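You operate a simulated robot arm through the tools that you are given. There is no shell and no other tool.

The job below is to be done with a simulated robot arm. You get a single attempt, and the scene is never put back.

JOB
Tumble the blue disc for 10 seconds, then open the lid.
Fine: Shut the lid, set the time dial and start it once; leave the disc in and the other disc where it is.

It is judged by the outcome, as a careful person would: the job done as asked, and still so three seconds after it is handed in. It fails if anything else is knocked over, pushed out of place, dropped, spilled or broken. Lids that push on must go on centred and level and be pressed home; caps that screw on are set level and turned clockwise until they are tight.

ROBOT AND FRAMES
A 7-joint arm with a four-finger gripper, fixed in place. Base frame: the origin is on the floor under the middle of its stand, x ahead of it, y to its left, z up; the work surface is at about z = 0.85. Readings come in m, rad, newtons and seconds.
It reaches about 1.223 m from its shoulder. Its first joint turns from -1.204 to 3.002 rad. Payload 3.67 kg.
The TCP is the grasp point between the finger pads, 0.028 m short of the fingertips. In the tool frame z runs along the fingers and y along their closing line. The gripper opens to 0.112 m; its body begins 0.073 m behind the TCP.
Orientation is that of the tool frame in the base frame, as a unit quaternion [x, y, z, w]. With the fingers straight down and closing along the base's y, the tool's x points along the base's -x, its y along +y and its z along -z.

CONTROLS
- The arm moves only by the tool step_arm. Its argument "plan" is a list of rows, each an object of numbers (a shift or turn left out is 0, a gripper value left out holds the last): "rx", "ry", "rz": the turn, a rotation vector about the tool's x, y, z in units of 90 degrees (1.0 is 90 degrees); "dx", "dy", "dz": the shift along the tool's x, y, z in units of 500 mm (1.0 is 500 mm); "jaw": the opening, from 0 (shut) to 1 (fully open). In form: [{"rx": .., "ry": .., "rz": .., "dx": .., "dy": .., "dz": .., "jaw": ..}, ...]. A call has 1 to 20 rows; each row is the pose to reach, as a shift and turn from the pose commanded when the call began, along the tool's axes at that moment. A call with a number of a shift or a turn outside -1 to 1 is refused whole. A row lasts 0.2 s, in which the tool goes at most 0.05 m and 0.15 rad; a call with a longer step from one row to the next is refused whole, and so is a gripper value outside its range. A pose out of reach is approached as far as the arm can. The call stops where the force on the tool passes 40 N (or 10 N more than at its start, if that is more) or the arm is blocked; 0.2 s more then pass. The fingers move at their own pace (about 0.1025 m/s each) and stop on an object; they squeeze with about 29 N. The grip force told is the motor's: it shows also when the fingers shut on nothing. Time passes only in rows, and 0.2 s behind the last, so rows that repeat a pose let the fingers close. It gives the time, the measured TCP pose, the force on the tool (base axes), the opening and the grip force at its end, in the units of the frame above (readings bear some noise), with the torque about the TCP (base axes, N m) and any sound that the robot's microphone picked up.
- Cameras (640 x 400 px; columns grow to the right, rows downward): "scene" is fixed at [0.0435, 0.6599, 1.4318]; the picture's right is [-0.86, -0.52, 0.00], its down [-0.15, 0.24, -0.96] and it looks along [0.49, -0.82, -0.28] (base axes); focal length 330 px, centre (320, 200). "wrist" rides on the gripper at [0.06, -0.018, -0.104] in the tool frame; the picture's right is [0.29, 0.96, 0.00], its down [-0.80, 0.24, -0.55] and it looks along [-0.53, 0.16, 0.83] (tool axes); focal length 234 px, centre (320, 200). There is no depth. A picture from a camera that has moved, and an enlarged one, comes with that camera's place and axes in the base frame and with its lens. The place of the scene camera against the robot may be out by one fixed shift of up to 0.018 m in any direction.
- capture(camera): a new picture of that camera. It takes no simulated time.
- slide_trunk(by): slides the trunk up (or, below 0, down) by that many m; the arm rides with it, the base frame stays. It gives what a move gives, with no picture.
- inspect(camera, box): a new picture of the part [left, top, right, bottom] of that camera's present view, enlarged. It takes no simulated time.
- close_job(): hands the job in; it is judged then, once.

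Places have to be worked out from the pictures, the camera data and where the tool is seen. Open the gripper and draw the arm clear of the work before you hand the job in, unless the task says otherwise.

The tools are called after "Request:" as name(argument=value, ...) on one line, values as JSON. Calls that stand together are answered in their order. step_arm: Moves the arm, as the interface text tells. Its arguments: {"type":"object","properties":{"plan":{"type":"array"}},"required":["plan"]} The other tools are called the same way: slide_trunk (by) moves the trunk up or down; capture (camera) takes a picture; inspect (camera, box) takes an enlarged picture of a part of a camera's view; close_job () hands the job in.

At the start:

```text
time: 0.0
ee_pos: [0.6884, -0.5488, 1.0894]
tcp_rot: [0.0, 1.0, 0.001, 0.0]
wrist_force: [0.4, 0.3, 0.2]
ft_torque: [0.0, 0.03, 0.02]
width: 0.1119
grip_force: 0.1
trunk travel left (down, up): [-0.65, 0.19]
```

scene: 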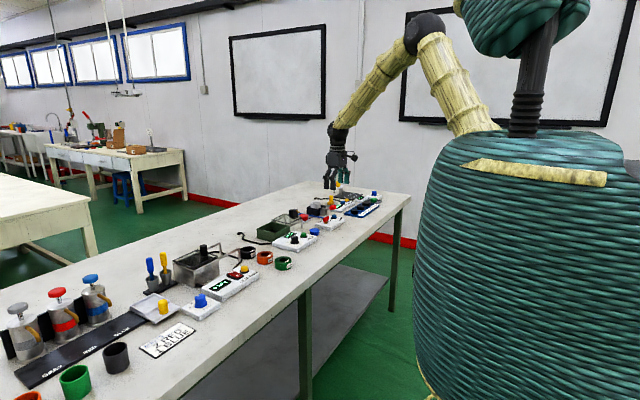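
wrist: 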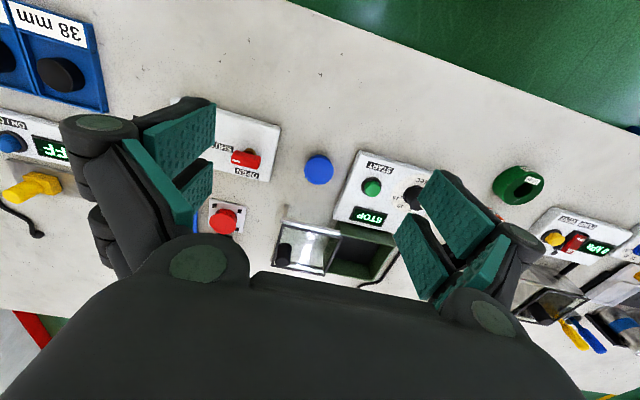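

I start by looking closer at the scene and wrist views to locate the tumbler, its lid, its dial and start button.

Request:
inspect(camera="scene", box=[220, 170, 400, 280])

Request:
inspect(camera="wrist", box=[200, 120, 460, 290])

Request:
inspect(camera="scene", box=[120, 220, 300, 330])

```text
3.56 times, centred on (310, 225) of scene
camera zoom: at [0.0435, 0.6599, 1.4318], right [-0.86, -0.52, 0.0], down [-0.15, 0.24, -0.96], along [0.49, -0.82, -0.28], focal length 1175 px, centre (356, 111)
```

zoom: 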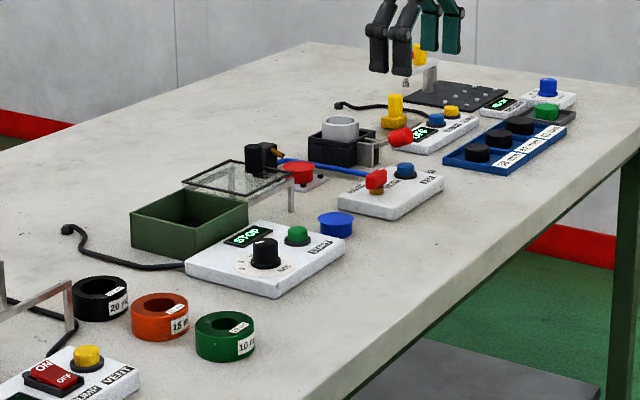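

```text
2.35 times, centred on (330, 205) of wrist
camera zoom: at [0.6271, -0.5673, 1.1938], right [-0.29, 0.96, 0.0], down [0.8, 0.24, 0.55], along [0.53, 0.16, -0.83], focal length 551 px, centre (296, 188)
```

zoom: 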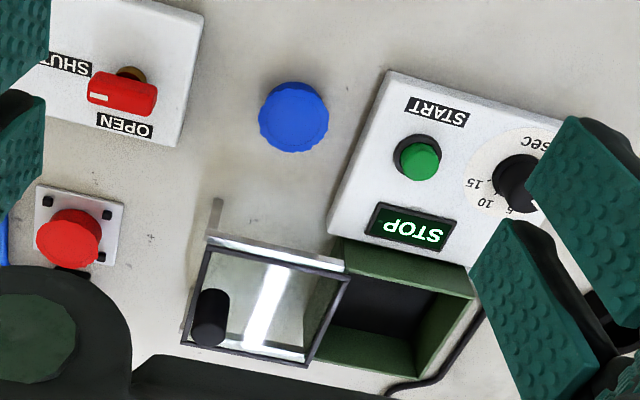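

```text
3.56 times, centred on (210, 275) of scene
camera zoom: at [0.0435, 0.6599, 1.4318], right [-0.86, -0.52, 0.0], down [-0.15, 0.24, -0.96], along [0.49, -0.82, -0.28], focal length 1175 px, centre (711, -67)
```

zoom: 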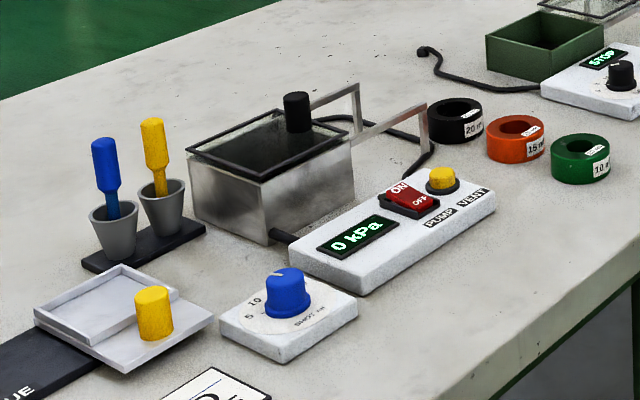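

The green box with the sliding glass lid (open, lid on the -y side) and the panel with STOP display, START button and sec dial look like the tumbler. I raise and shift the wrist camera over it to see inside the box and the dial.

Request:
step_arm(plan=[{"dx": -0.06, "dy": 0.05, "dz": -0.04}, {"dx": -0.12, "dy": 0.1, "dz": -0.08}, {"dx": -0.18, "dy": 0.15, "dz": -0.12}, {"dx": -0.24, "dy": 0.2, "dz": -0.14}, {"dx": -0.24, "dy": 0.2, "dz": -0.14}])

Request:
capture(camera="wrist")

```text
time: 1.2
ee_pos: [0.8098, -0.4509, 1.1584]
tcp_rot: [0.001, 1.0, 0.0, 0.0]
wrist_force: [-0.7, -0.8, -0.2]
ft_torque: [0.02, -0.04, 0.0]
width: 0.112
grip_force: 0.1
trunk travel left (down, up): [-0.65, 0.19]
```

```text
taken
camera wrist: at [0.7469, -0.4696, 1.2634], right [-0.29, 0.96, 0.0], down [0.8, 0.24, 0.56], along [0.53, 0.16, -0.83], focal length 234 px, centre (320, 200)
```

wrist: 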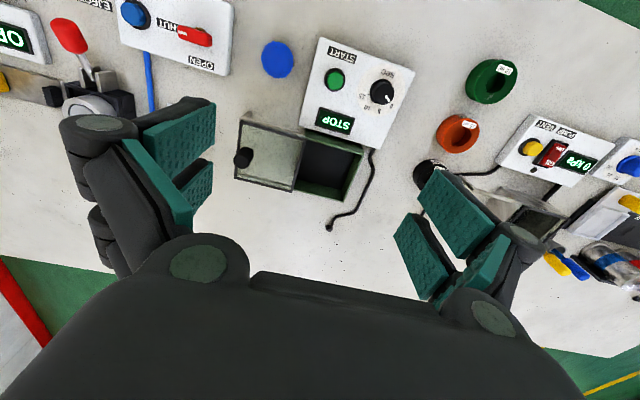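

Request:
inspect(camera="wrist", box=[220, 25, 430, 235])

Request:
inspect(camera="wrist", box=[310, 30, 420, 150])

Request:
inspect(camera="wrist", box=[0, 0, 240, 160])

```text
1.90 times, centred on (325, 130) of wrist
camera zoom: at [0.7469, -0.4696, 1.2634], right [-0.29, 0.96, 0.0], down [0.8, 0.24, 0.56], along [0.53, 0.16, -0.83], focal length 446 px, centre (310, 333)
```

zoom: 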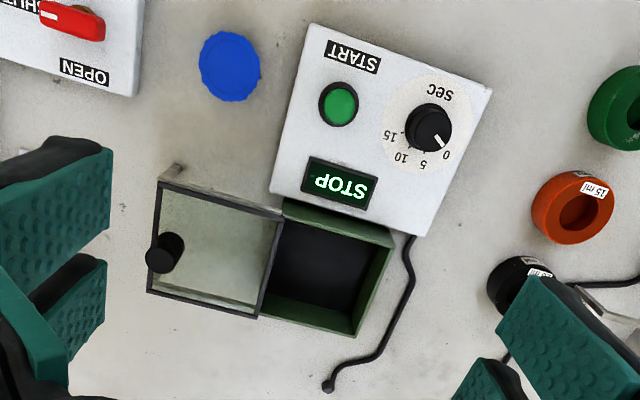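

```text
3.33 times, centred on (365, 90) of wrist
camera zoom: at [0.7469, -0.4696, 1.2634], right [-0.29, 0.96, 0.0], down [0.8, 0.24, 0.56], along [0.53, 0.16, -0.83], focal length 781 px, centre (170, 567)
```

zoom: 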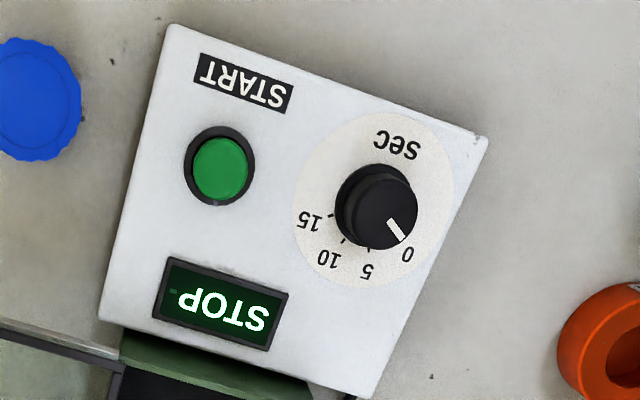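

```text
2.50 times, centred on (120, 80) of wrist
camera zoom: at [0.7469, -0.4696, 1.2634], right [-0.29, 0.96, 0.0], down [0.8, 0.24, 0.56], along [0.53, 0.16, -0.83], focal length 585 px, centre (820, 500)
```

zoom: 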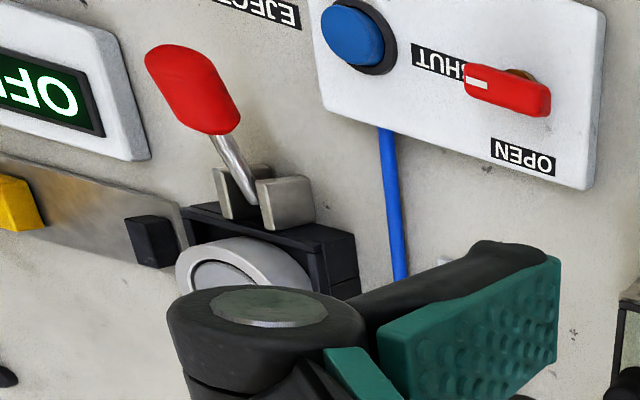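

The box looks dark inside, and the blue disc seems to lie on the table left of the panel. I check the enlarged interior and the blue and red round objects before deciding.

Request:
inspect(camera="wrist", box=[230, 105, 370, 215])

Request:
inspect(camera="wrist", box=[245, 25, 310, 95])

Request:
inspect(camera="scene", box=[250, 195, 360, 260])

```text
3.64 times, centred on (300, 160) of wrist
camera zoom: at [0.7469, -0.4696, 1.2634], right [-0.29, 0.96, 0.0], down [0.8, 0.24, 0.56], along [0.53, 0.16, -0.83], focal length 852 px, centre (393, 346)
```

zoom: 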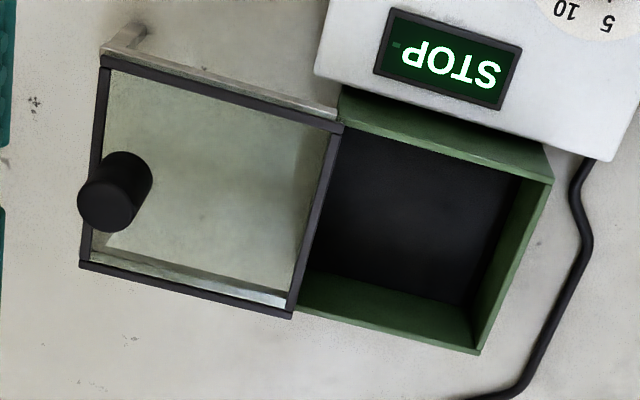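

```text
5.71 times, centred on (278, 60) of wrist
camera zoom: at [0.7469, -0.4696, 1.2634], right [-0.29, 0.96, 0.0], down [0.8, 0.24, 0.56], along [0.53, 0.16, -0.83], focal length 1338 px, centre (563, 1000)
```

zoom: 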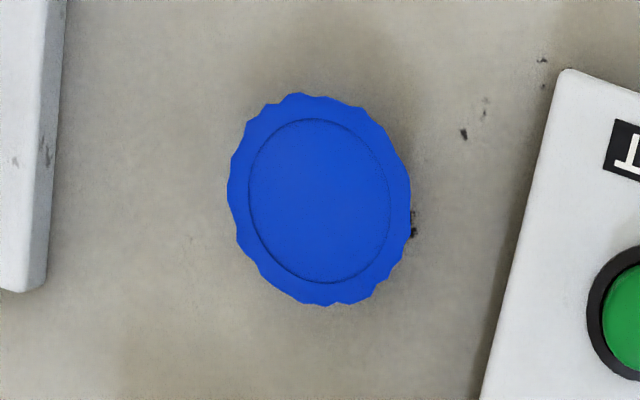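

```text
5.82 times, centred on (305, 228) of scene
camera zoom: at [0.0435, 0.6599, 1.4318], right [-0.86, -0.52, 0.0], down [-0.15, 0.24, -0.96], along [0.49, -0.82, -0.28], focal length 1923 px, centre (407, 40)
```

zoom: 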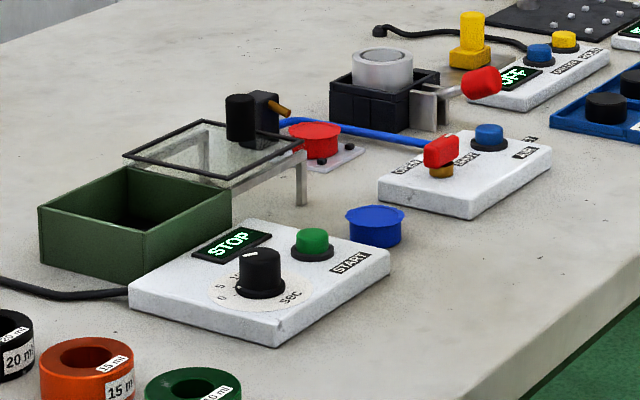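

The blue disc (about 45 mm wide, 18–20 mm tall) lies on the table near (0.782, -0.522), the box is empty and open, and the dial points to 0. Before grasping I check the finger geometry in the scene camera.

Request:
inspect(camera="scene", box=[250, 110, 370, 190])

Request:
inspect(camera="wrist", box=[380, 150, 560, 340])

```text
5.00 times, centred on (310, 150) of scene
camera zoom: at [0.0435, 0.6599, 1.4318], right [-0.86, -0.52, 0.0], down [-0.15, 0.24, -0.96], along [0.49, -0.82, -0.28], focal length 1652 px, centre (370, 450)
```

zoom: 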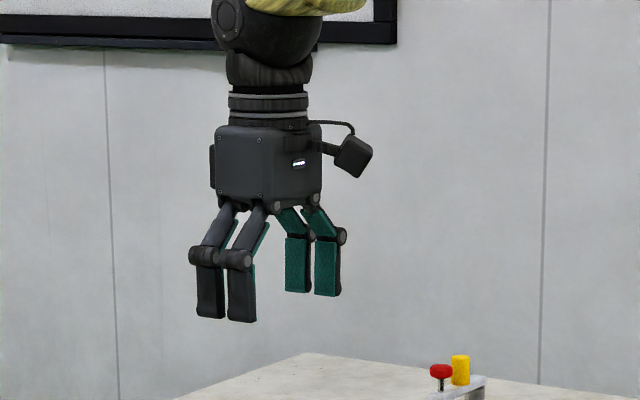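

```text
2.11 times, centred on (470, 245) of wrist
camera zoom: at [0.7469, -0.4696, 1.2634], right [-0.29, 0.96, 0.0], down [0.8, 0.24, 0.56], along [0.53, 0.16, -0.83], focal length 493 px, centre (4, 105)
```

zoom: 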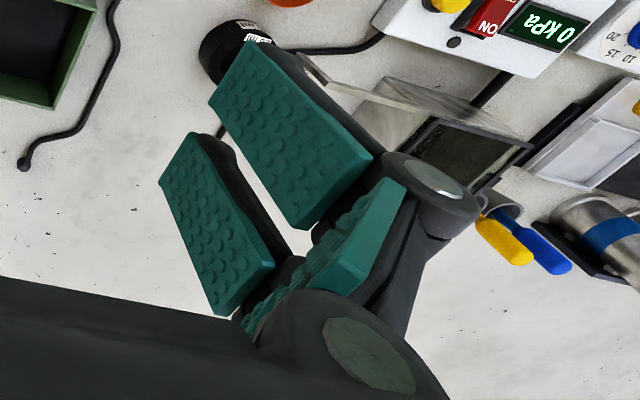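

The fingers are slim (each jaw ~0.05 m wide, ~5 mm gap), so I'll grip the disc closing along base x, clear of the panels on its ±y sides. Triangulation puts the disc top at about (0.783, -0.523, 0.866); I turn the tool 90° and hover above it at z≈1.05.

Request:
step_arm(plan=[{"rz": 0.091, "dx": 0.005, "dy": -0.013, "dz": 0.02}, {"rz": 0.182, "dx": 0.01, "dy": -0.026, "dz": 0.04}, {"rz": 0.273, "dx": 0.015, "dy": -0.039, "dz": 0.06}, {"rz": 0.364, "dx": 0.02, "dy": -0.052, "dz": 0.08}, {"rz": 0.455, "dx": 0.025, "dy": -0.065, "dz": 0.1}, {"rz": 0.546, "dx": 0.03, "dy": -0.078, "dz": 0.12}, {"rz": 0.637, "dx": 0.035, "dy": -0.091, "dz": 0.14}, {"rz": 0.728, "dx": 0.04, "dy": -0.104, "dz": 0.16}, {"rz": 0.819, "dx": 0.045, "dy": -0.117, "dz": 0.18}, {"rz": 0.91, "dx": 0.05, "dy": -0.13, "dz": 0.2}, {"rz": 1.0, "dx": 0.0544, "dy": -0.1438, "dz": 0.217}, {"rz": 1.0, "dx": 0.0544, "dy": -0.1438, "dz": 0.217}])

Request:
capture(camera="wrist")

Request:
capture(camera="scene")

```text
time: 3.8
ee_pos: [0.7791, -0.5221, 1.0516]
tcp_rot: [0.708, 0.706, 0.0, 0.0]
wrist_force: [0.0, 0.5, 0.2]
ft_torque: [-0.01, 0.0, 0.03]
width: 0.1118
grip_force: 0.2
trunk travel left (down, up): [-0.65, 0.19]
```

```text
taken
camera wrist: at [0.7607, -0.4624, 1.1562], right [0.96, 0.29, 0.0], down [0.24, -0.8, 0.55], along [0.16, -0.53, -0.83], focal length 234 px, centre (320, 200)
```

wrist: 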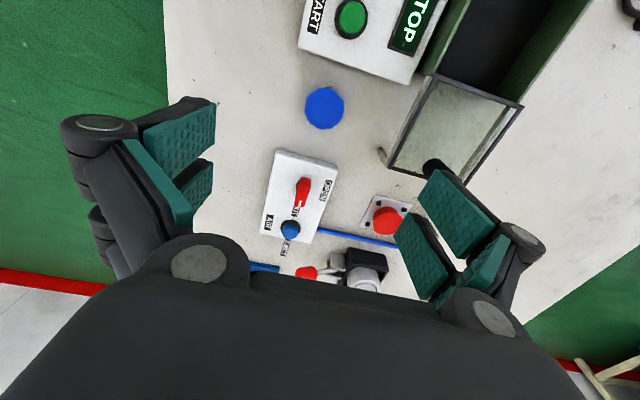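

```text
taken
```

scene: 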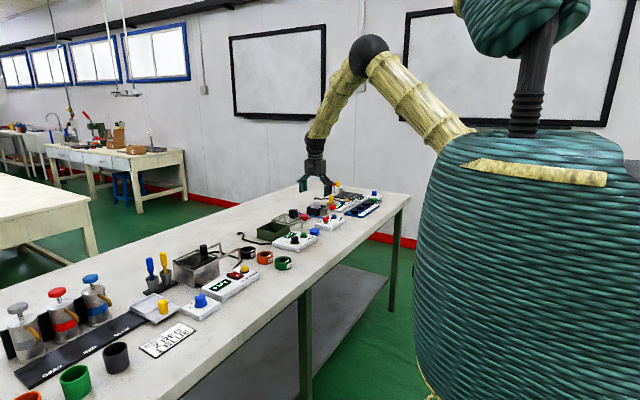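

The wrist view re-confirms the disc centre at about (0.783, -0.522) with free table on its ±x sides. I descend around it with the jaw partly closed.

Request:
step_arm(plan=[{"dy": 0.007, "dz": 0.08, "jaw": 0.7}, {"dy": 0.007, "dz": 0.16, "jaw": 0.7}, {"dy": 0.007, "dz": 0.24, "jaw": 0.7}, {"dy": 0.007, "dz": 0.29, "jaw": 0.7}, {"dy": 0.007, "dz": 0.31, "jaw": 0.7}, {"dy": 0.007, "dz": 0.325, "jaw": 0.7}, {"dy": 0.007, "dz": 0.333, "jaw": 0.7}, {"dy": 0.007, "dz": 0.333, "jaw": 0.7}])

Request:
capture(camera="wrist")

Request:
inspect(camera="scene", box=[250, 160, 370, 260])

```text
time: 5.6
ee_pos: [0.7839, -0.5204, 0.8847]
tcp_rot: [0.707, 0.707, 0.0, 0.001]
wrist_force: [0.0, 0.5, 0.9]
ft_torque: [-0.03, -0.01, -0.02]
width: 0.0784
grip_force: 0.0
trunk travel left (down, up): [-0.65, 0.19]
```

```text
taken
camera wrist: at [0.7648, -0.4603, 0.989], right [0.96, 0.29, 0.0], down [0.24, -0.8, 0.55], along [0.16, -0.53, -0.83], focal length 234 px, centre (320, 200)
```

wrist: 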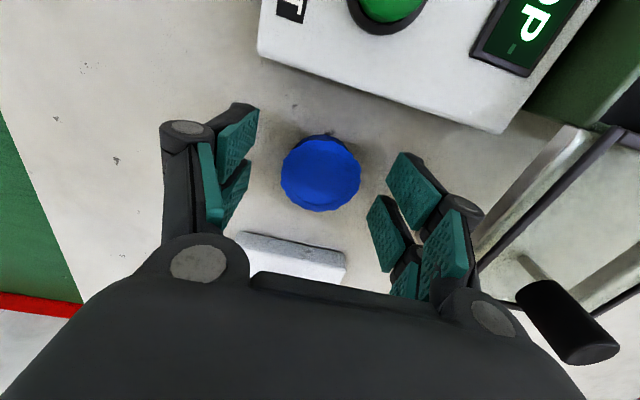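

```text
4.00 times, centred on (310, 210) of scene
camera zoom: at [0.0435, 0.6599, 1.4318], right [-0.86, -0.52, 0.0], down [-0.15, 0.24, -0.96], along [0.49, -0.82, -0.28], focal length 1322 px, centre (360, 160)
```

zoom: 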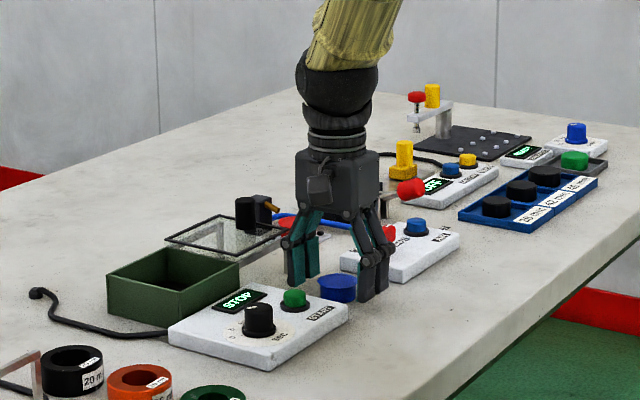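

The disc is centred between the four fingertips. I close the gripper on it.

Request:
step_arm(plan=[{"jaw": 0.5}, {"jaw": 0.4}, {"jaw": 0.2}, {"jaw": 0.0}, {"jaw": 0.0}])

Request:
capture(camera="wrist")

```text
time: 6.8
ee_pos: [0.7836, -0.5203, 0.8839]
tcp_rot: [0.707, 0.707, 0.0, 0.0]
wrist_force: [-0.5, 0.6, 0.8]
ft_torque: [-0.01, 0.03, -0.01]
width: 0.0379
grip_force: 29.2
trunk travel left (down, up): [-0.65, 0.19]
```

```text
taken
camera wrist: at [0.7648, -0.4604, 0.9893], right [0.96, 0.29, 0.0], down [0.24, -0.8, 0.55], along [0.16, -0.53, -0.83], focal length 234 px, centre (320, 200)
```

wrist: 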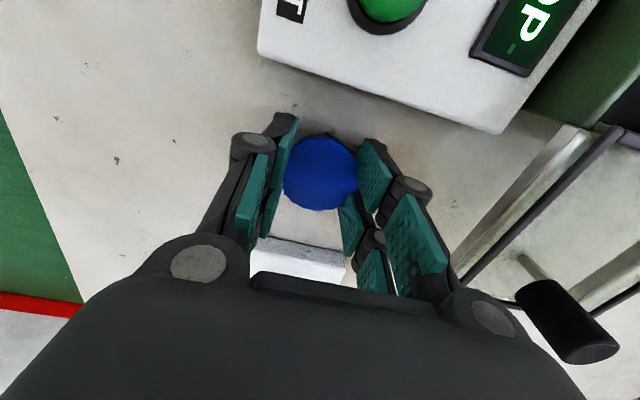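

The grip reads 0.038 m at 29 N and the disc stays centred. I lift it straight up to z≈1.05 and check that it is held.

Request:
step_arm(plan=[{"dz": -0.03}, {"dz": -0.1}, {"dz": -0.2}, {"dz": -0.3}, {"dz": -0.34}, {"dz": -0.34}])

Request:
capture(camera="wrist")

Request:
inspect(camera="scene", box=[250, 130, 370, 230])

```text
time: 8.2
ee_pos: [0.7847, -0.5181, 1.0535]
tcp_rot: [0.707, 0.707, 0.0, 0.0]
wrist_force: [-1.0, 0.4, -0.5]
ft_torque: [-0.02, -0.02, -0.02]
width: 0.0376
grip_force: 28.7
trunk travel left (down, up): [-0.65, 0.19]
```

```text
taken
camera wrist: at [0.7649, -0.4591, 1.1585], right [0.96, 0.29, 0.0], down [0.24, -0.8, 0.55], along [0.16, -0.53, -0.83], focal length 234 px, centre (320, 200)
```

wrist: 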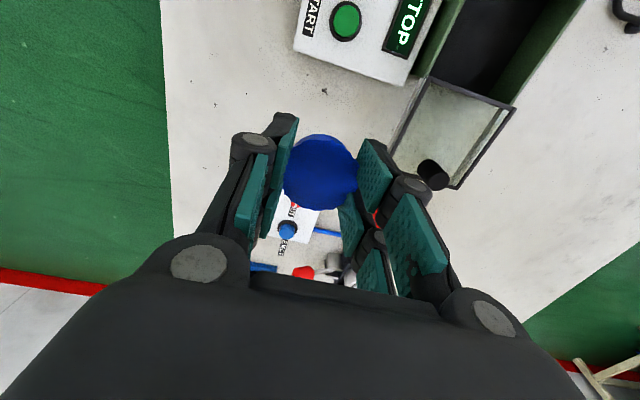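

```text
4.00 times, centred on (310, 180) of scene
camera zoom: at [0.0435, 0.6599, 1.4318], right [-0.86, -0.52, 0.0], down [-0.15, 0.24, -0.96], along [0.49, -0.82, -0.28], focal length 1322 px, centre (360, 280)
```

zoom: 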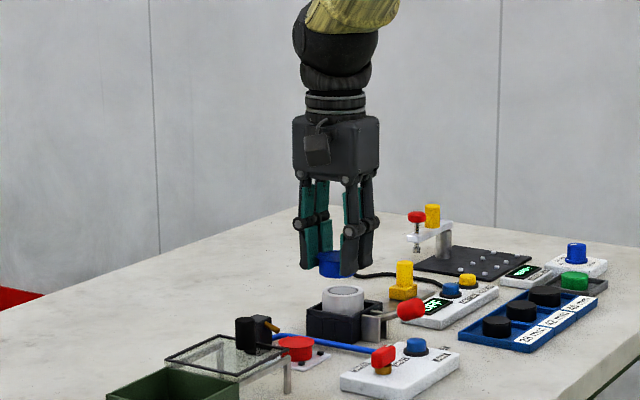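

The disc is held. I zoom on the box in the present wrist view to pin down its rim and interior before moving over it.

Request:
inspect(camera="wrist", box=[380, 0, 600, 200])

Request:
inspect(camera="scene", box=[240, 190, 350, 260])

```text
2.00 times, centred on (490, 100) of wrist
camera zoom: at [0.7649, -0.4591, 1.1585], right [0.96, 0.29, 0.0], down [0.24, -0.8, 0.55], along [0.16, -0.53, -0.83], focal length 468 px, centre (-20, 400)
```

zoom: 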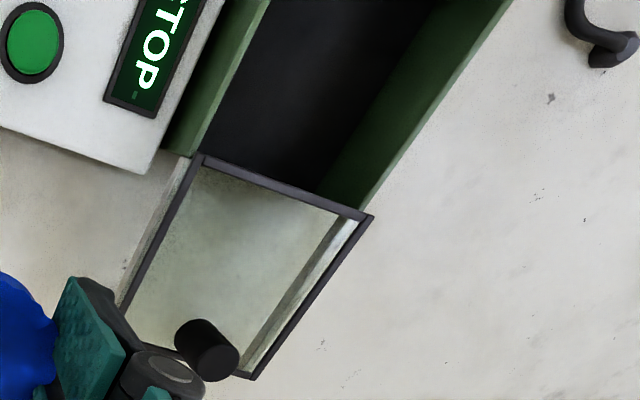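

```text
5.71 times, centred on (295, 225) of scene
camera zoom: at [0.0435, 0.6599, 1.4318], right [-0.86, -0.52, 0.0], down [-0.15, 0.24, -0.96], along [0.49, -0.82, -0.28], focal length 1888 px, centre (463, 57)
```

zoom: 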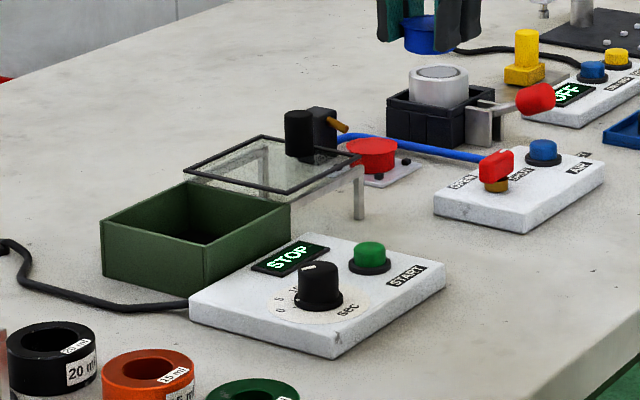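

The box rim spans about x 0.870–0.973, y -0.455…-0.354 at z≈0.896, and the lid knob stands near (0.923, -0.541). I carry the disc over the box centre at z≈1.05.

Request:
step_arm(plan=[{"dx": 0.045, "dy": 0.0545}, {"dx": 0.09, "dy": 0.109}, {"dx": 0.135, "dy": 0.1635}, {"dx": 0.18, "dy": 0.218}, {"dx": 0.226, "dy": 0.272}, {"dx": 0.226, "dy": 0.272}])

Request:
capture(camera="wrist")

Request:
inspect(camera="scene", box=[220, 140, 340, 260])

```text
time: 9.6
ee_pos: [0.9179, -0.4064, 1.0561]
tcp_rot: [0.708, 0.707, 0.002, -0.001]
wrist_force: [0.1, -0.3, -0.3]
ft_torque: [0.04, -0.03, 0.01]
width: 0.0377
grip_force: 28.7
trunk travel left (down, up): [-0.65, 0.19]
```

```text
taken
camera wrist: at [0.8988, -0.3473, 1.1602], right [0.96, 0.29, 0.0], down [0.24, -0.8, 0.55], along [0.16, -0.53, -0.83], focal length 234 px, centre (320, 200)
```

wrist: 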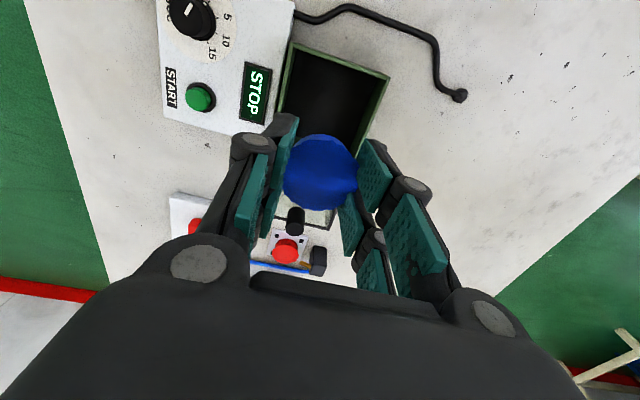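

```text
3.33 times, centred on (280, 200) of scene
camera zoom: at [0.0435, 0.6599, 1.4318], right [-0.86, -0.52, 0.0], down [-0.15, 0.24, -0.96], along [0.49, -0.82, -0.28], focal length 1102 px, centre (453, 200)
```

zoom: 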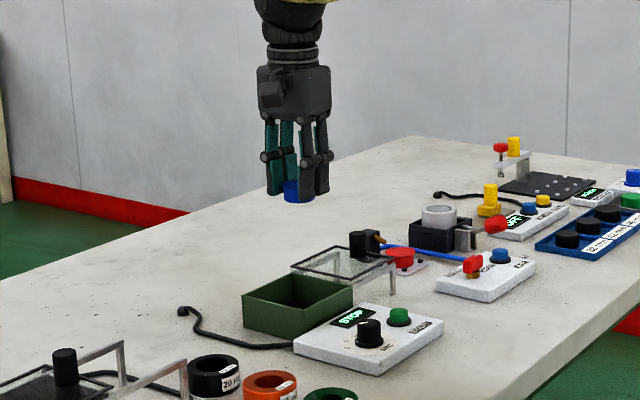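

The rim corners refine the box centre to about (0.9235, -0.402). I correct and lower the disc into the box, slowing near the floor.

Request:
step_arm(plan=[{"dx": 0.007, "dy": 0.01, "dz": 0.0}, {"dx": 0.007, "dy": 0.01, "dz": 0.08}, {"dx": 0.007, "dy": 0.01, "dz": 0.16}, {"dx": 0.007, "dy": 0.01, "dz": 0.22}, {"dx": 0.007, "dy": 0.01, "dz": 0.26}, {"dx": 0.007, "dy": 0.01, "dz": 0.29}, {"dx": 0.007, "dy": 0.01, "dz": 0.305}, {"dx": 0.007, "dy": 0.01, "dz": 0.314}, {"dx": 0.007, "dy": 0.01, "dz": 0.314}])

Request:
capture(camera="wrist")

Request:
inspect(camera="scene", box=[220, 170, 340, 260])

```text
time: 11.6
ee_pos: [0.9245, -0.4047, 0.8977]
tcp_rot: [0.707, 0.707, -0.001, -0.001]
wrist_force: [0.3, 0.0, -0.4]
ft_torque: [0.03, 0.0, -0.01]
width: 0.0376
grip_force: 29.0
trunk travel left (down, up): [-0.65, 0.19]
```

```text
taken
camera wrist: at [0.9058, -0.3446, 1.0014], right [0.96, 0.29, 0.0], down [0.24, -0.8, 0.55], along [0.16, -0.53, -0.83], focal length 234 px, centre (320, 200)
```

wrist: 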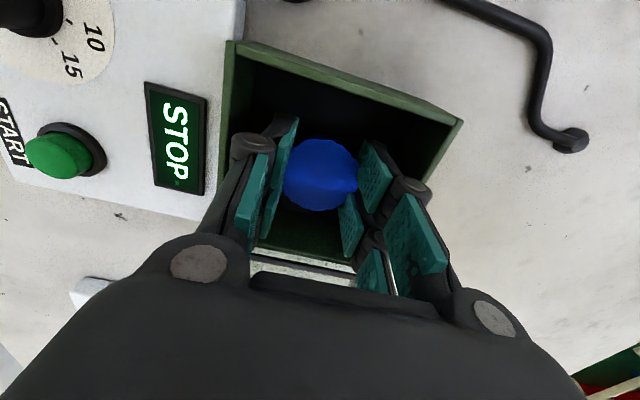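

```text
4.44 times, centred on (280, 215) of scene
camera zoom: at [0.0435, 0.6599, 1.4318], right [-0.86, -0.52, 0.0], down [-0.15, 0.24, -0.96], along [0.49, -0.82, -0.28], focal length 1469 px, centre (498, 133)
```

zoom: 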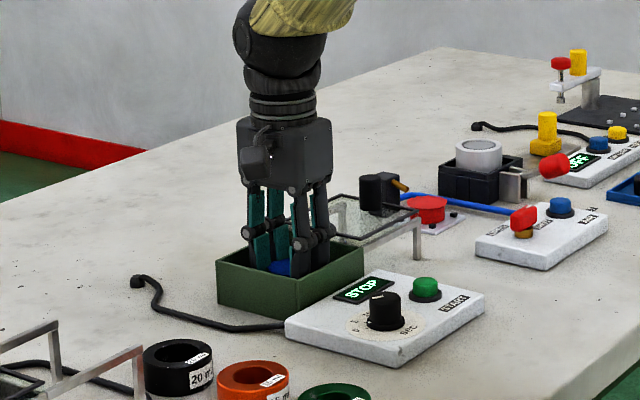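

The disc is inside the box walls with clearance all round and no contact yet. I lower a few more millimetres, watching the force.

Request:
step_arm(plan=[{"dz": 0.003}, {"dz": 0.006}, {"dz": 0.009}, {"dz": 0.009}])

```text
time: 12.6
ee_pos: [0.9268, -0.4043, 0.8918]
tcp_rot: [0.707, 0.707, 0.0, 0.0]
wrist_force: [0.1, 0.4, -1.7]
ft_torque: [-0.04, 0.0, 0.02]
width: 0.0375
grip_force: 29.2
trunk travel left (down, up): [-0.65, 0.19]
```

Force is still only about -1.7 N (near noise). I lower another 2–3 mm.

Request:
step_arm(plan=[{"dz": 0.003}, {"dz": 0.005}, {"dz": 0.005}])

```text
time: 13.4
ee_pos: [0.925, -0.4054, 0.891]
tcp_rot: [0.707, 0.707, 0.0, -0.001]
wrist_force: [0.0, -0.2, -1.1]
ft_torque: [0.01, 0.01, -0.01]
width: 0.0376
grip_force: 29.1
trunk travel left (down, up): [-0.65, 0.19]
```

No clear contact yet; I go down 3 mm more.

Request:
step_arm(plan=[{"dz": 0.003}, {"dz": 0.006}, {"dz": 0.006}])

```text
time: 14.2
ee_pos: [0.9269, -0.4051, 0.8903]
tcp_rot: [0.708, 0.707, 0.001, 0.0]
wrist_force: [2.1, -2.5, 15.8]
ft_torque: [-0.11, -0.04, -0.01]
width: 0.0377
grip_force: 29.0
trunk travel left (down, up): [-0.65, 0.19]
```

Fz rose to 15.8 N: the disc rests on the box floor at TCP z≈0.890. I ease up a millimetre and open the jaw just enough (≈0.052 m) to release without touching the walls.

Request:
step_arm(plan=[{"dz": -0.003}, {"dz": -0.003, "jaw": 0.4}, {"dz": -0.003, "jaw": 0.46}, {"dz": -0.003, "jaw": 0.48}, {"dz": -0.003, "jaw": 0.48}])

Request:
capture(camera="wrist")

```text
time: 15.4
ee_pos: [0.9262, -0.4052, 0.8898]
tcp_rot: [0.707, 0.708, 0.0, 0.0]
wrist_force: [0.8, -0.5, 0.4]
ft_torque: [-0.03, 0.03, 0.02]
width: 0.0539
grip_force: 0.1
trunk travel left (down, up): [-0.65, 0.19]
```

```text
taken
camera wrist: at [0.9068, -0.3446, 0.9937], right [0.96, 0.29, 0.0], down [0.24, -0.8, 0.55], along [0.16, -0.53, -0.83], focal length 234 px, centre (320, 200)
```

wrist: 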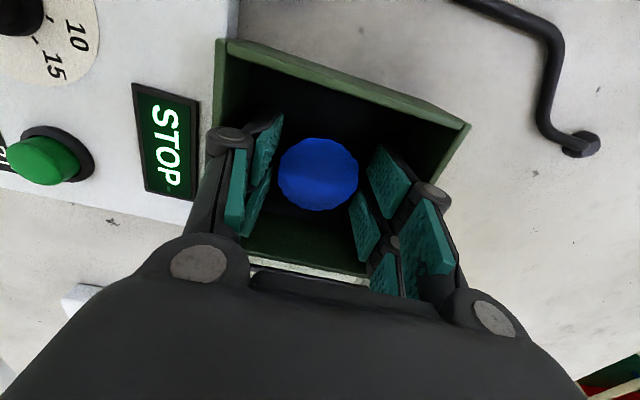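

The disc rests released on the box floor. I rise straight out of the box and shift toward -y so the wrist camera sees the lid and knob.

Request:
step_arm(plan=[{"dz": -0.03}, {"dz": -0.08}, {"dz": -0.16}, {"dz": -0.25}, {"dz": -0.34}, {"dz": -0.4, "dx": -0.03}, {"dz": -0.42, "dx": -0.08}, {"dz": -0.42, "dx": -0.1}, {"dz": -0.42, "dx": -0.1}])

Request:
capture(camera="wrist")

Request:
inspect(camera="scene", box=[240, 190, 350, 260])

```text
time: 17.4
ee_pos: [0.9278, -0.4543, 1.0991]
tcp_rot: [0.707, 0.707, 0.0, 0.001]
wrist_force: [0.2, -0.4, -0.5]
ft_torque: [-0.03, 0.0, -0.02]
width: 0.0537
grip_force: 0.2
trunk travel left (down, up): [-0.65, 0.19]
```

```text
taken
camera wrist: at [0.9084, -0.3936, 1.2033], right [0.96, 0.29, 0.0], down [0.24, -0.8, 0.55], along [0.16, -0.53, -0.83], focal length 234 px, centre (320, 200)
```

wrist: 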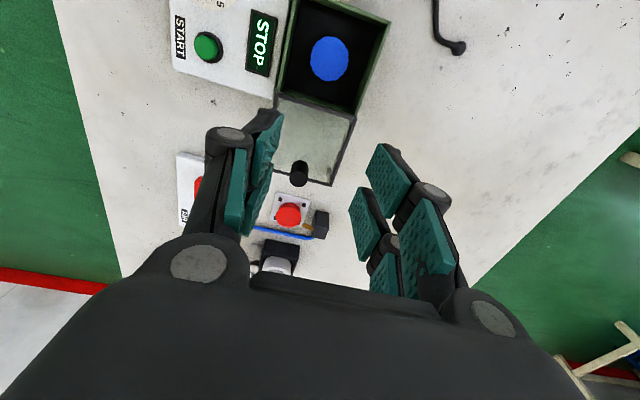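

```text
5.71 times, centred on (295, 225) of scene
camera zoom: at [0.0435, 0.6599, 1.4318], right [-0.86, -0.52, 0.0], down [-0.15, 0.24, -0.96], along [0.49, -0.82, -0.28], focal length 1888 px, centre (463, 57)
```

zoom: 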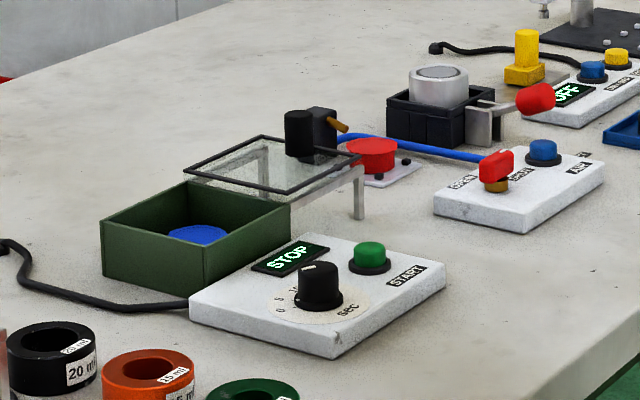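

Request:
inspect(camera="wrist", box=[250, 80, 370, 200])

Request:
inspect(camera="wrist", box=[250, 0, 400, 130])

```text
3.33 times, centred on (310, 140) of wrist
camera zoom: at [0.9084, -0.3936, 1.2033], right [0.96, 0.29, 0.0], down [0.24, -0.8, 0.55], along [0.16, -0.53, -0.83], focal length 781 px, centre (353, 400)
```

zoom: 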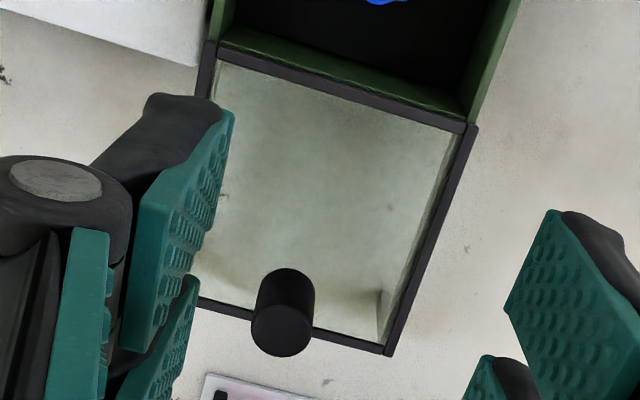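

```text
3.08 times, centred on (325, 65) of wrist
camera zoom: at [0.9084, -0.3936, 1.2033], right [0.96, 0.29, 0.0], down [0.24, -0.8, 0.55], along [0.16, -0.53, -0.83], focal length 720 px, centre (305, 615)
```

zoom: 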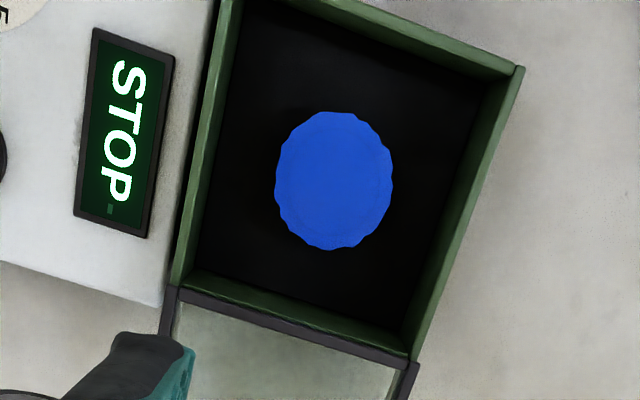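

The disc lies flat in the middle of the box. The lid knob (≈24 mm wide, top z≈0.937, base ≈0.908) is at about (0.923, -0.540), so I move over it and descend with the fingers straddling it.

Request:
step_arm(plan=[{"dx": -0.09, "dy": -0.005, "dz": 0.0}, {"dx": -0.17, "dy": -0.009, "dz": 0.04}, {"dx": -0.17, "dy": -0.009, "dz": 0.13}, {"dx": -0.17, "dy": -0.009, "dz": 0.2}, {"dx": -0.17, "dy": -0.009, "dz": 0.25}, {"dx": -0.17, "dy": -0.009, "dz": 0.28}, {"dx": -0.17, "dy": -0.009, "dz": 0.3}, {"dx": -0.17, "dy": -0.009, "dz": 0.31}, {"dx": -0.17, "dy": -0.009, "dz": 0.31}])

Request:
capture(camera="wrist")

Request:
inspect(camera="scene", box=[240, 180, 350, 260])

```text
time: 19.4
ee_pos: [0.9224, -0.5413, 0.9421]
tcp_rot: [0.707, 0.707, 0.0, -0.001]
wrist_force: [0.1, -0.6, -0.4]
ft_torque: [-0.04, 0.02, 0.04]
width: 0.0535
grip_force: 0.1
trunk travel left (down, up): [-0.65, 0.19]
```

```text
taken
camera wrist: at [0.902, -0.4806, 1.0474], right [0.96, 0.29, 0.0], down [0.24, -0.8, 0.55], along [0.16, -0.53, -0.83], focal length 234 px, centre (320, 200)
```

wrist: 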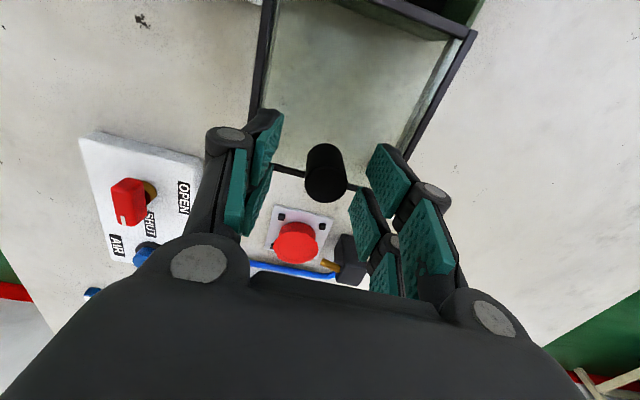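

```text
5.00 times, centred on (295, 220) of scene
camera zoom: at [0.0435, 0.6599, 1.4318], right [-0.86, -0.52, 0.0], down [-0.15, 0.24, -0.96], along [0.49, -0.82, -0.28], focal length 1652 px, centre (445, 100)
```

zoom: 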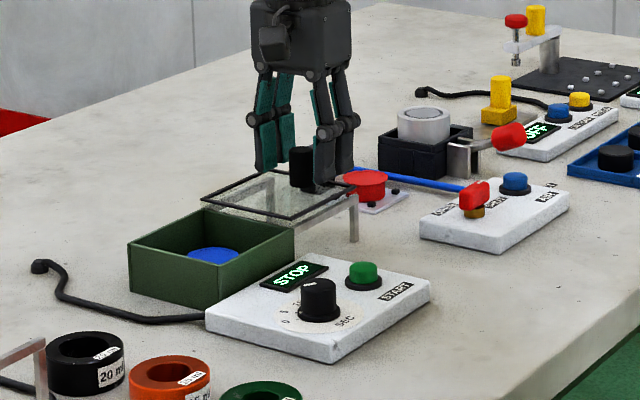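

The knob is centred between the fingers and the tips are just above the lid. I close on the knob.

Request:
step_arm(plan=[{"jaw": 0.3}, {"jaw": 0.1}, {"jaw": 0.0}, {"jaw": 0.0}, {"jaw": 0.0}])

Request:
capture(camera="wrist")

```text
time: 20.6
ee_pos: [0.9246, -0.5393, 0.9425]
tcp_rot: [0.707, 0.708, 0.0, 0.001]
wrist_force: [33.7, -1.2, 7.4]
ft_torque: [0.11, -1.2, 0.07]
width: 0.021
grip_force: 45.0
trunk travel left (down, up): [-0.65, 0.19]
```

```text
taken
camera wrist: at [0.9052, -0.4793, 1.0472], right [0.96, 0.29, 0.0], down [0.24, -0.8, 0.55], along [0.16, -0.53, -0.83], focal length 234 px, centre (320, 200)
```

wrist: 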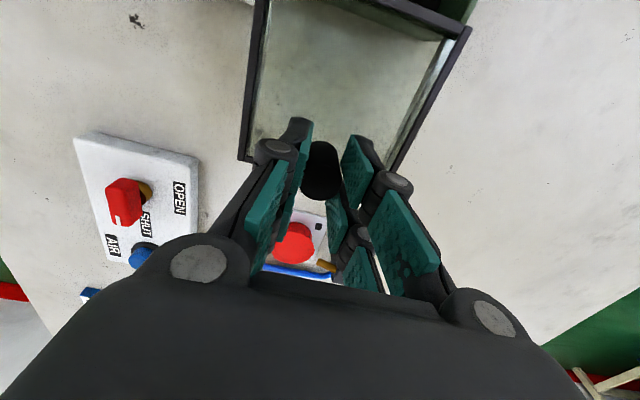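

The grip holds the knob but shows +34 N sideways in x, so the tool sits slightly off the knob's axis. I shift the commanded pose +2 mm in x to relax it.

Request:
step_arm(plan=[{"dy": 0.002}, {"dy": 0.004}, {"dy": 0.004}])

```text
time: 21.4
ee_pos: [0.9243, -0.5397, 0.9429]
tcp_rot: [0.707, 0.708, 0.0, 0.0]
wrist_force: [35.1, -0.5, 10.1]
ft_torque: [0.18, -0.89, 0.0]
width: 0.0213
grip_force: 45.1
trunk travel left (down, up): [-0.65, 0.19]
```

The sideways force did not change with the 2 mm shift. I try a further 3 mm in +x to see the trend; the call stops itself if force grows.

Request:
step_arm(plan=[{"dy": 0.003}, {"dy": 0.006}, {"dy": 0.006}])

Request:
inspect(camera="scene", box=[240, 180, 350, 260])

Request:
inspect(camera="wrist", box=[220, 90, 420, 280])

```text
time: 22.2
ee_pos: [0.9242, -0.5407, 0.9421]
tcp_rot: [0.707, 0.707, -0.001, 0.0]
wrist_force: [18.9, -0.9, 7.7]
ft_torque: [-0.54, -0.28, -0.03]
width: 0.0212
grip_force: 44.7
trunk travel left (down, up): [-0.65, 0.19]
```

```text
5.00 times, centred on (295, 220) of scene
camera zoom: at [0.0435, 0.6599, 1.4318], right [-0.86, -0.52, 0.0], down [-0.15, 0.24, -0.96], along [0.49, -0.82, -0.28], focal length 1652 px, centre (445, 100)
```

zoom: 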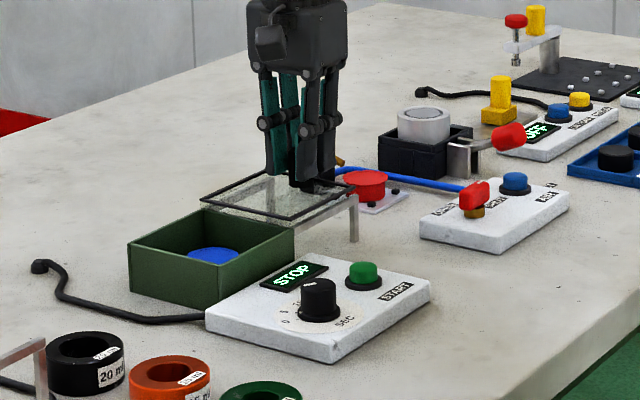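

```text
2.11 times, centred on (320, 185) of wrist
camera zoom: at [0.9059, -0.4801, 1.0473], right [0.96, 0.29, 0.0], down [0.24, -0.8, 0.55], along [0.16, -0.53, -0.83], focal length 493 px, centre (320, 232)
```

zoom: 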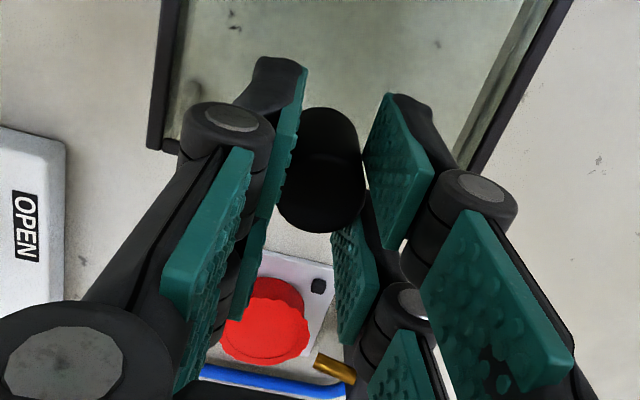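

Force dropped to 19 N, so the direction is right. I shift 3 mm more to null it.

Request:
step_arm(plan=[{"dy": 0.003}, {"dy": 0.006}, {"dy": 0.006}])

```text
time: 23.0
ee_pos: [0.9242, -0.5402, 0.9439]
tcp_rot: [0.708, 0.707, -0.002, -0.002]
wrist_force: [-21.9, -1.4, 2.3]
ft_torque: [-0.15, 1.03, -0.23]
width: 0.021
grip_force: 45.7
trunk travel left (down, up): [-0.65, 0.19]
```

It overshot to -22 N, so I go back 1.5 mm to balance it.

Request:
step_arm(plan=[{"dy": -0.003}, {"dy": -0.003}])

```text
time: 23.6
ee_pos: [0.9244, -0.5406, 0.9423]
tcp_rot: [0.707, 0.707, 0.0, -0.002]
wrist_force: [-23.2, -0.2, -3.7]
ft_torque: [-0.16, 0.75, 0.29]
width: 0.0208
grip_force: 44.5
trunk travel left (down, up): [-0.65, 0.19]
```

Still -23 N, so there is some hysteresis; another 1.5 mm back.

Request:
step_arm(plan=[{"dy": -0.003}, {"dy": -0.003}])

```text
time: 24.2
ee_pos: [0.9248, -0.5406, 0.9424]
tcp_rot: [0.707, 0.707, 0.001, -0.001]
wrist_force: [-21.6, -0.8, -10.2]
ft_torque: [-0.45, 0.24, -0.04]
width: 0.0212
grip_force: 44.9
trunk travel left (down, up): [-0.65, 0.19]
```

The side load is modest and hysteretic; I now try sliding the lid toward +y (tool +x) by 2 cm first.

Request:
step_arm(plan=[{"dx": 0.01}, {"dx": 0.025}, {"dx": 0.04}, {"dx": 0.04}])

Request:
inspect(camera="scene", box=[240, 180, 350, 260])

```text
time: 25.2
ee_pos: [0.9251, -0.5199, 0.9428]
tcp_rot: [0.707, 0.707, 0.0, -0.001]
wrist_force: [-27.5, 0.8, -16.2]
ft_torque: [0.18, 1.01, 0.09]
width: 0.0208
grip_force: 44.8
trunk travel left (down, up): [-0.65, 0.19]
```

```text
5.00 times, centred on (295, 220) of scene
camera zoom: at [0.0435, 0.6599, 1.4318], right [-0.86, -0.52, 0.0], down [-0.15, 0.24, -0.96], along [0.49, -0.82, -0.28], focal length 1652 px, centre (445, 100)
```

zoom: 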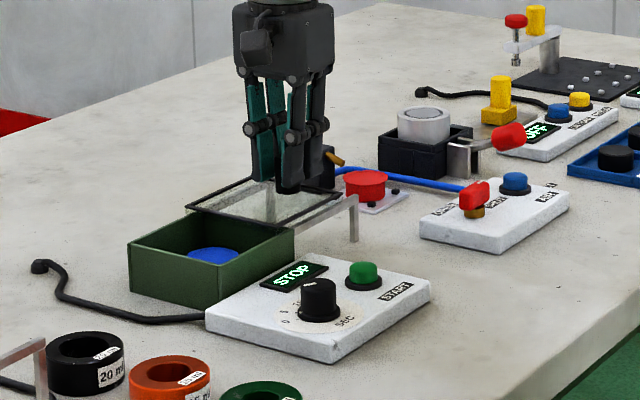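

The lid slides with the knob. I continue toward the box, easing the x/z side loads slightly, and slow down near the closed position.

Request:
step_arm(plan=[{"dx": 0.02, "dy": -0.002, "dz": 0.002}, {"dx": 0.045, "dy": -0.004, "dz": 0.002}, {"dx": 0.07, "dy": -0.004, "dz": 0.002}, {"dx": 0.095, "dy": -0.004, "dz": 0.002}, {"dx": 0.12, "dy": -0.004, "dz": 0.002}, {"dx": 0.135, "dy": -0.004, "dz": 0.002}, {"dx": 0.145, "dy": -0.004, "dz": 0.002}, {"dx": 0.145, "dy": -0.004, "dz": 0.002}])

Request:
inspect(camera="scene", box=[240, 180, 350, 260])

Request:
capture(camera="wrist")

```text
time: 27.0
ee_pos: [0.9252, -0.4459, 0.9431]
tcp_rot: [0.707, 0.707, 0.001, 0.0]
wrist_force: [2.0, 0.2, -2.4]
ft_torque: [-0.14, -0.37, -0.04]
width: 0.0211
grip_force: 45.1
trunk travel left (down, up): [-0.65, 0.19]
```

```text
5.00 times, centred on (295, 220) of scene
camera zoom: at [0.0435, 0.6599, 1.4318], right [-0.86, -0.52, 0.0], down [-0.15, 0.24, -0.96], along [0.49, -0.82, -0.28], focal length 1652 px, centre (445, 100)
```

zoom: 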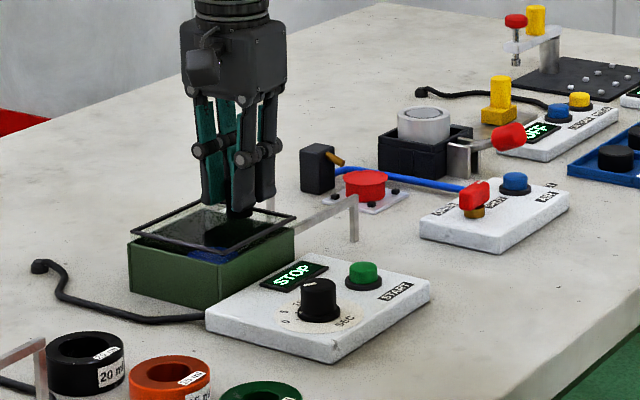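

```text
taken
camera wrist: at [0.9054, -0.3857, 1.0474], right [0.96, 0.29, 0.0], down [0.24, -0.8, 0.55], along [0.16, -0.53, -0.83], focal length 234 px, centre (320, 200)
```

wrist: 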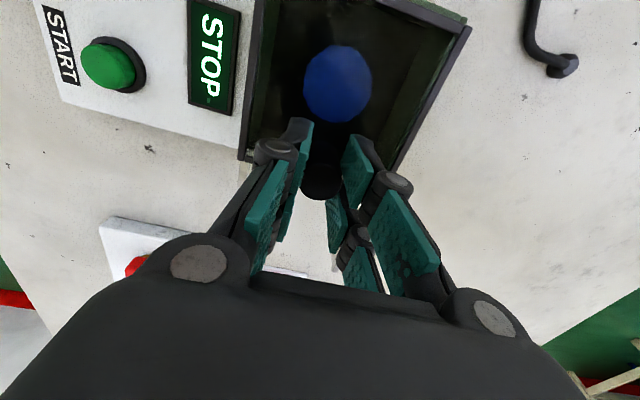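

Forces are now almost zero and the lid nearly covers the box. I push on in small steps toward the end stop, watching Fy.

Request:
step_arm(plan=[{"dx": 0.004}, {"dx": 0.008}, {"dx": 0.012}, {"dx": 0.016}, {"dx": 0.016}])

Request:
inspect(camera="scene", box=[250, 200, 330, 260])

```text
time: 28.2
ee_pos: [0.9253, -0.4415, 0.9439]
tcp_rot: [0.708, 0.706, 0.0, 0.0]
wrist_force: [14.3, -11.3, 5.8]
ft_torque: [-0.22, -0.28, 0.07]
width: 0.0213
grip_force: 44.8
trunk travel left (down, up): [-0.65, 0.19]
```

```text
6.67 times, centred on (290, 230) of scene
camera zoom: at [0.0435, 0.6599, 1.4318], right [-0.86, -0.52, 0.0], down [-0.15, 0.24, -0.96], along [0.49, -0.82, -0.28], focal length 2203 px, centre (520, 0)
```

zoom: 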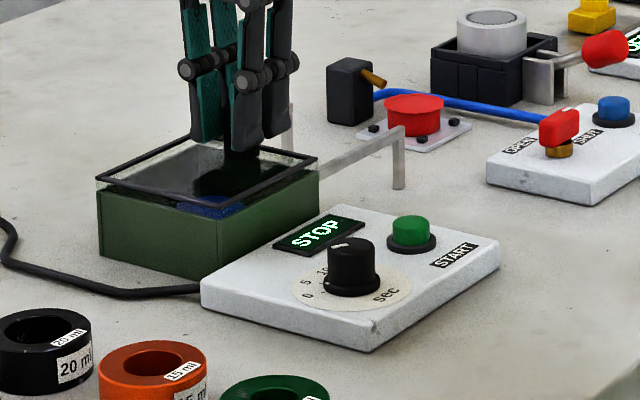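

Fy of -11 N suggests the end stop is being reached (lid travelled ≈0.10 m and covers the box). I press 2 mm more to be sure it is home.

Request:
step_arm(plan=[{"dx": 0.003}, {"dx": 0.005}, {"dx": 0.005}])

Request:
capture(camera="wrist")

```text
time: 29.0
ee_pos: [0.925, -0.4407, 0.943]
tcp_rot: [0.708, 0.706, -0.001, 0.0]
wrist_force: [11.3, -31.9, 9.9]
ft_torque: [-1.48, -0.13, -0.19]
width: 0.0208
grip_force: 44.8
trunk travel left (down, up): [-0.65, 0.19]
```

```text
taken
camera wrist: at [0.9056, -0.381, 1.0474], right [0.96, 0.29, 0.0], down [0.24, -0.8, 0.55], along [0.16, -0.53, -0.83], focal length 234 px, centre (320, 200)
```

wrist: 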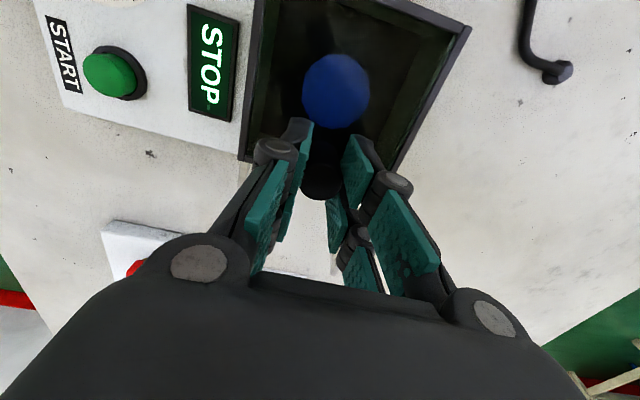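

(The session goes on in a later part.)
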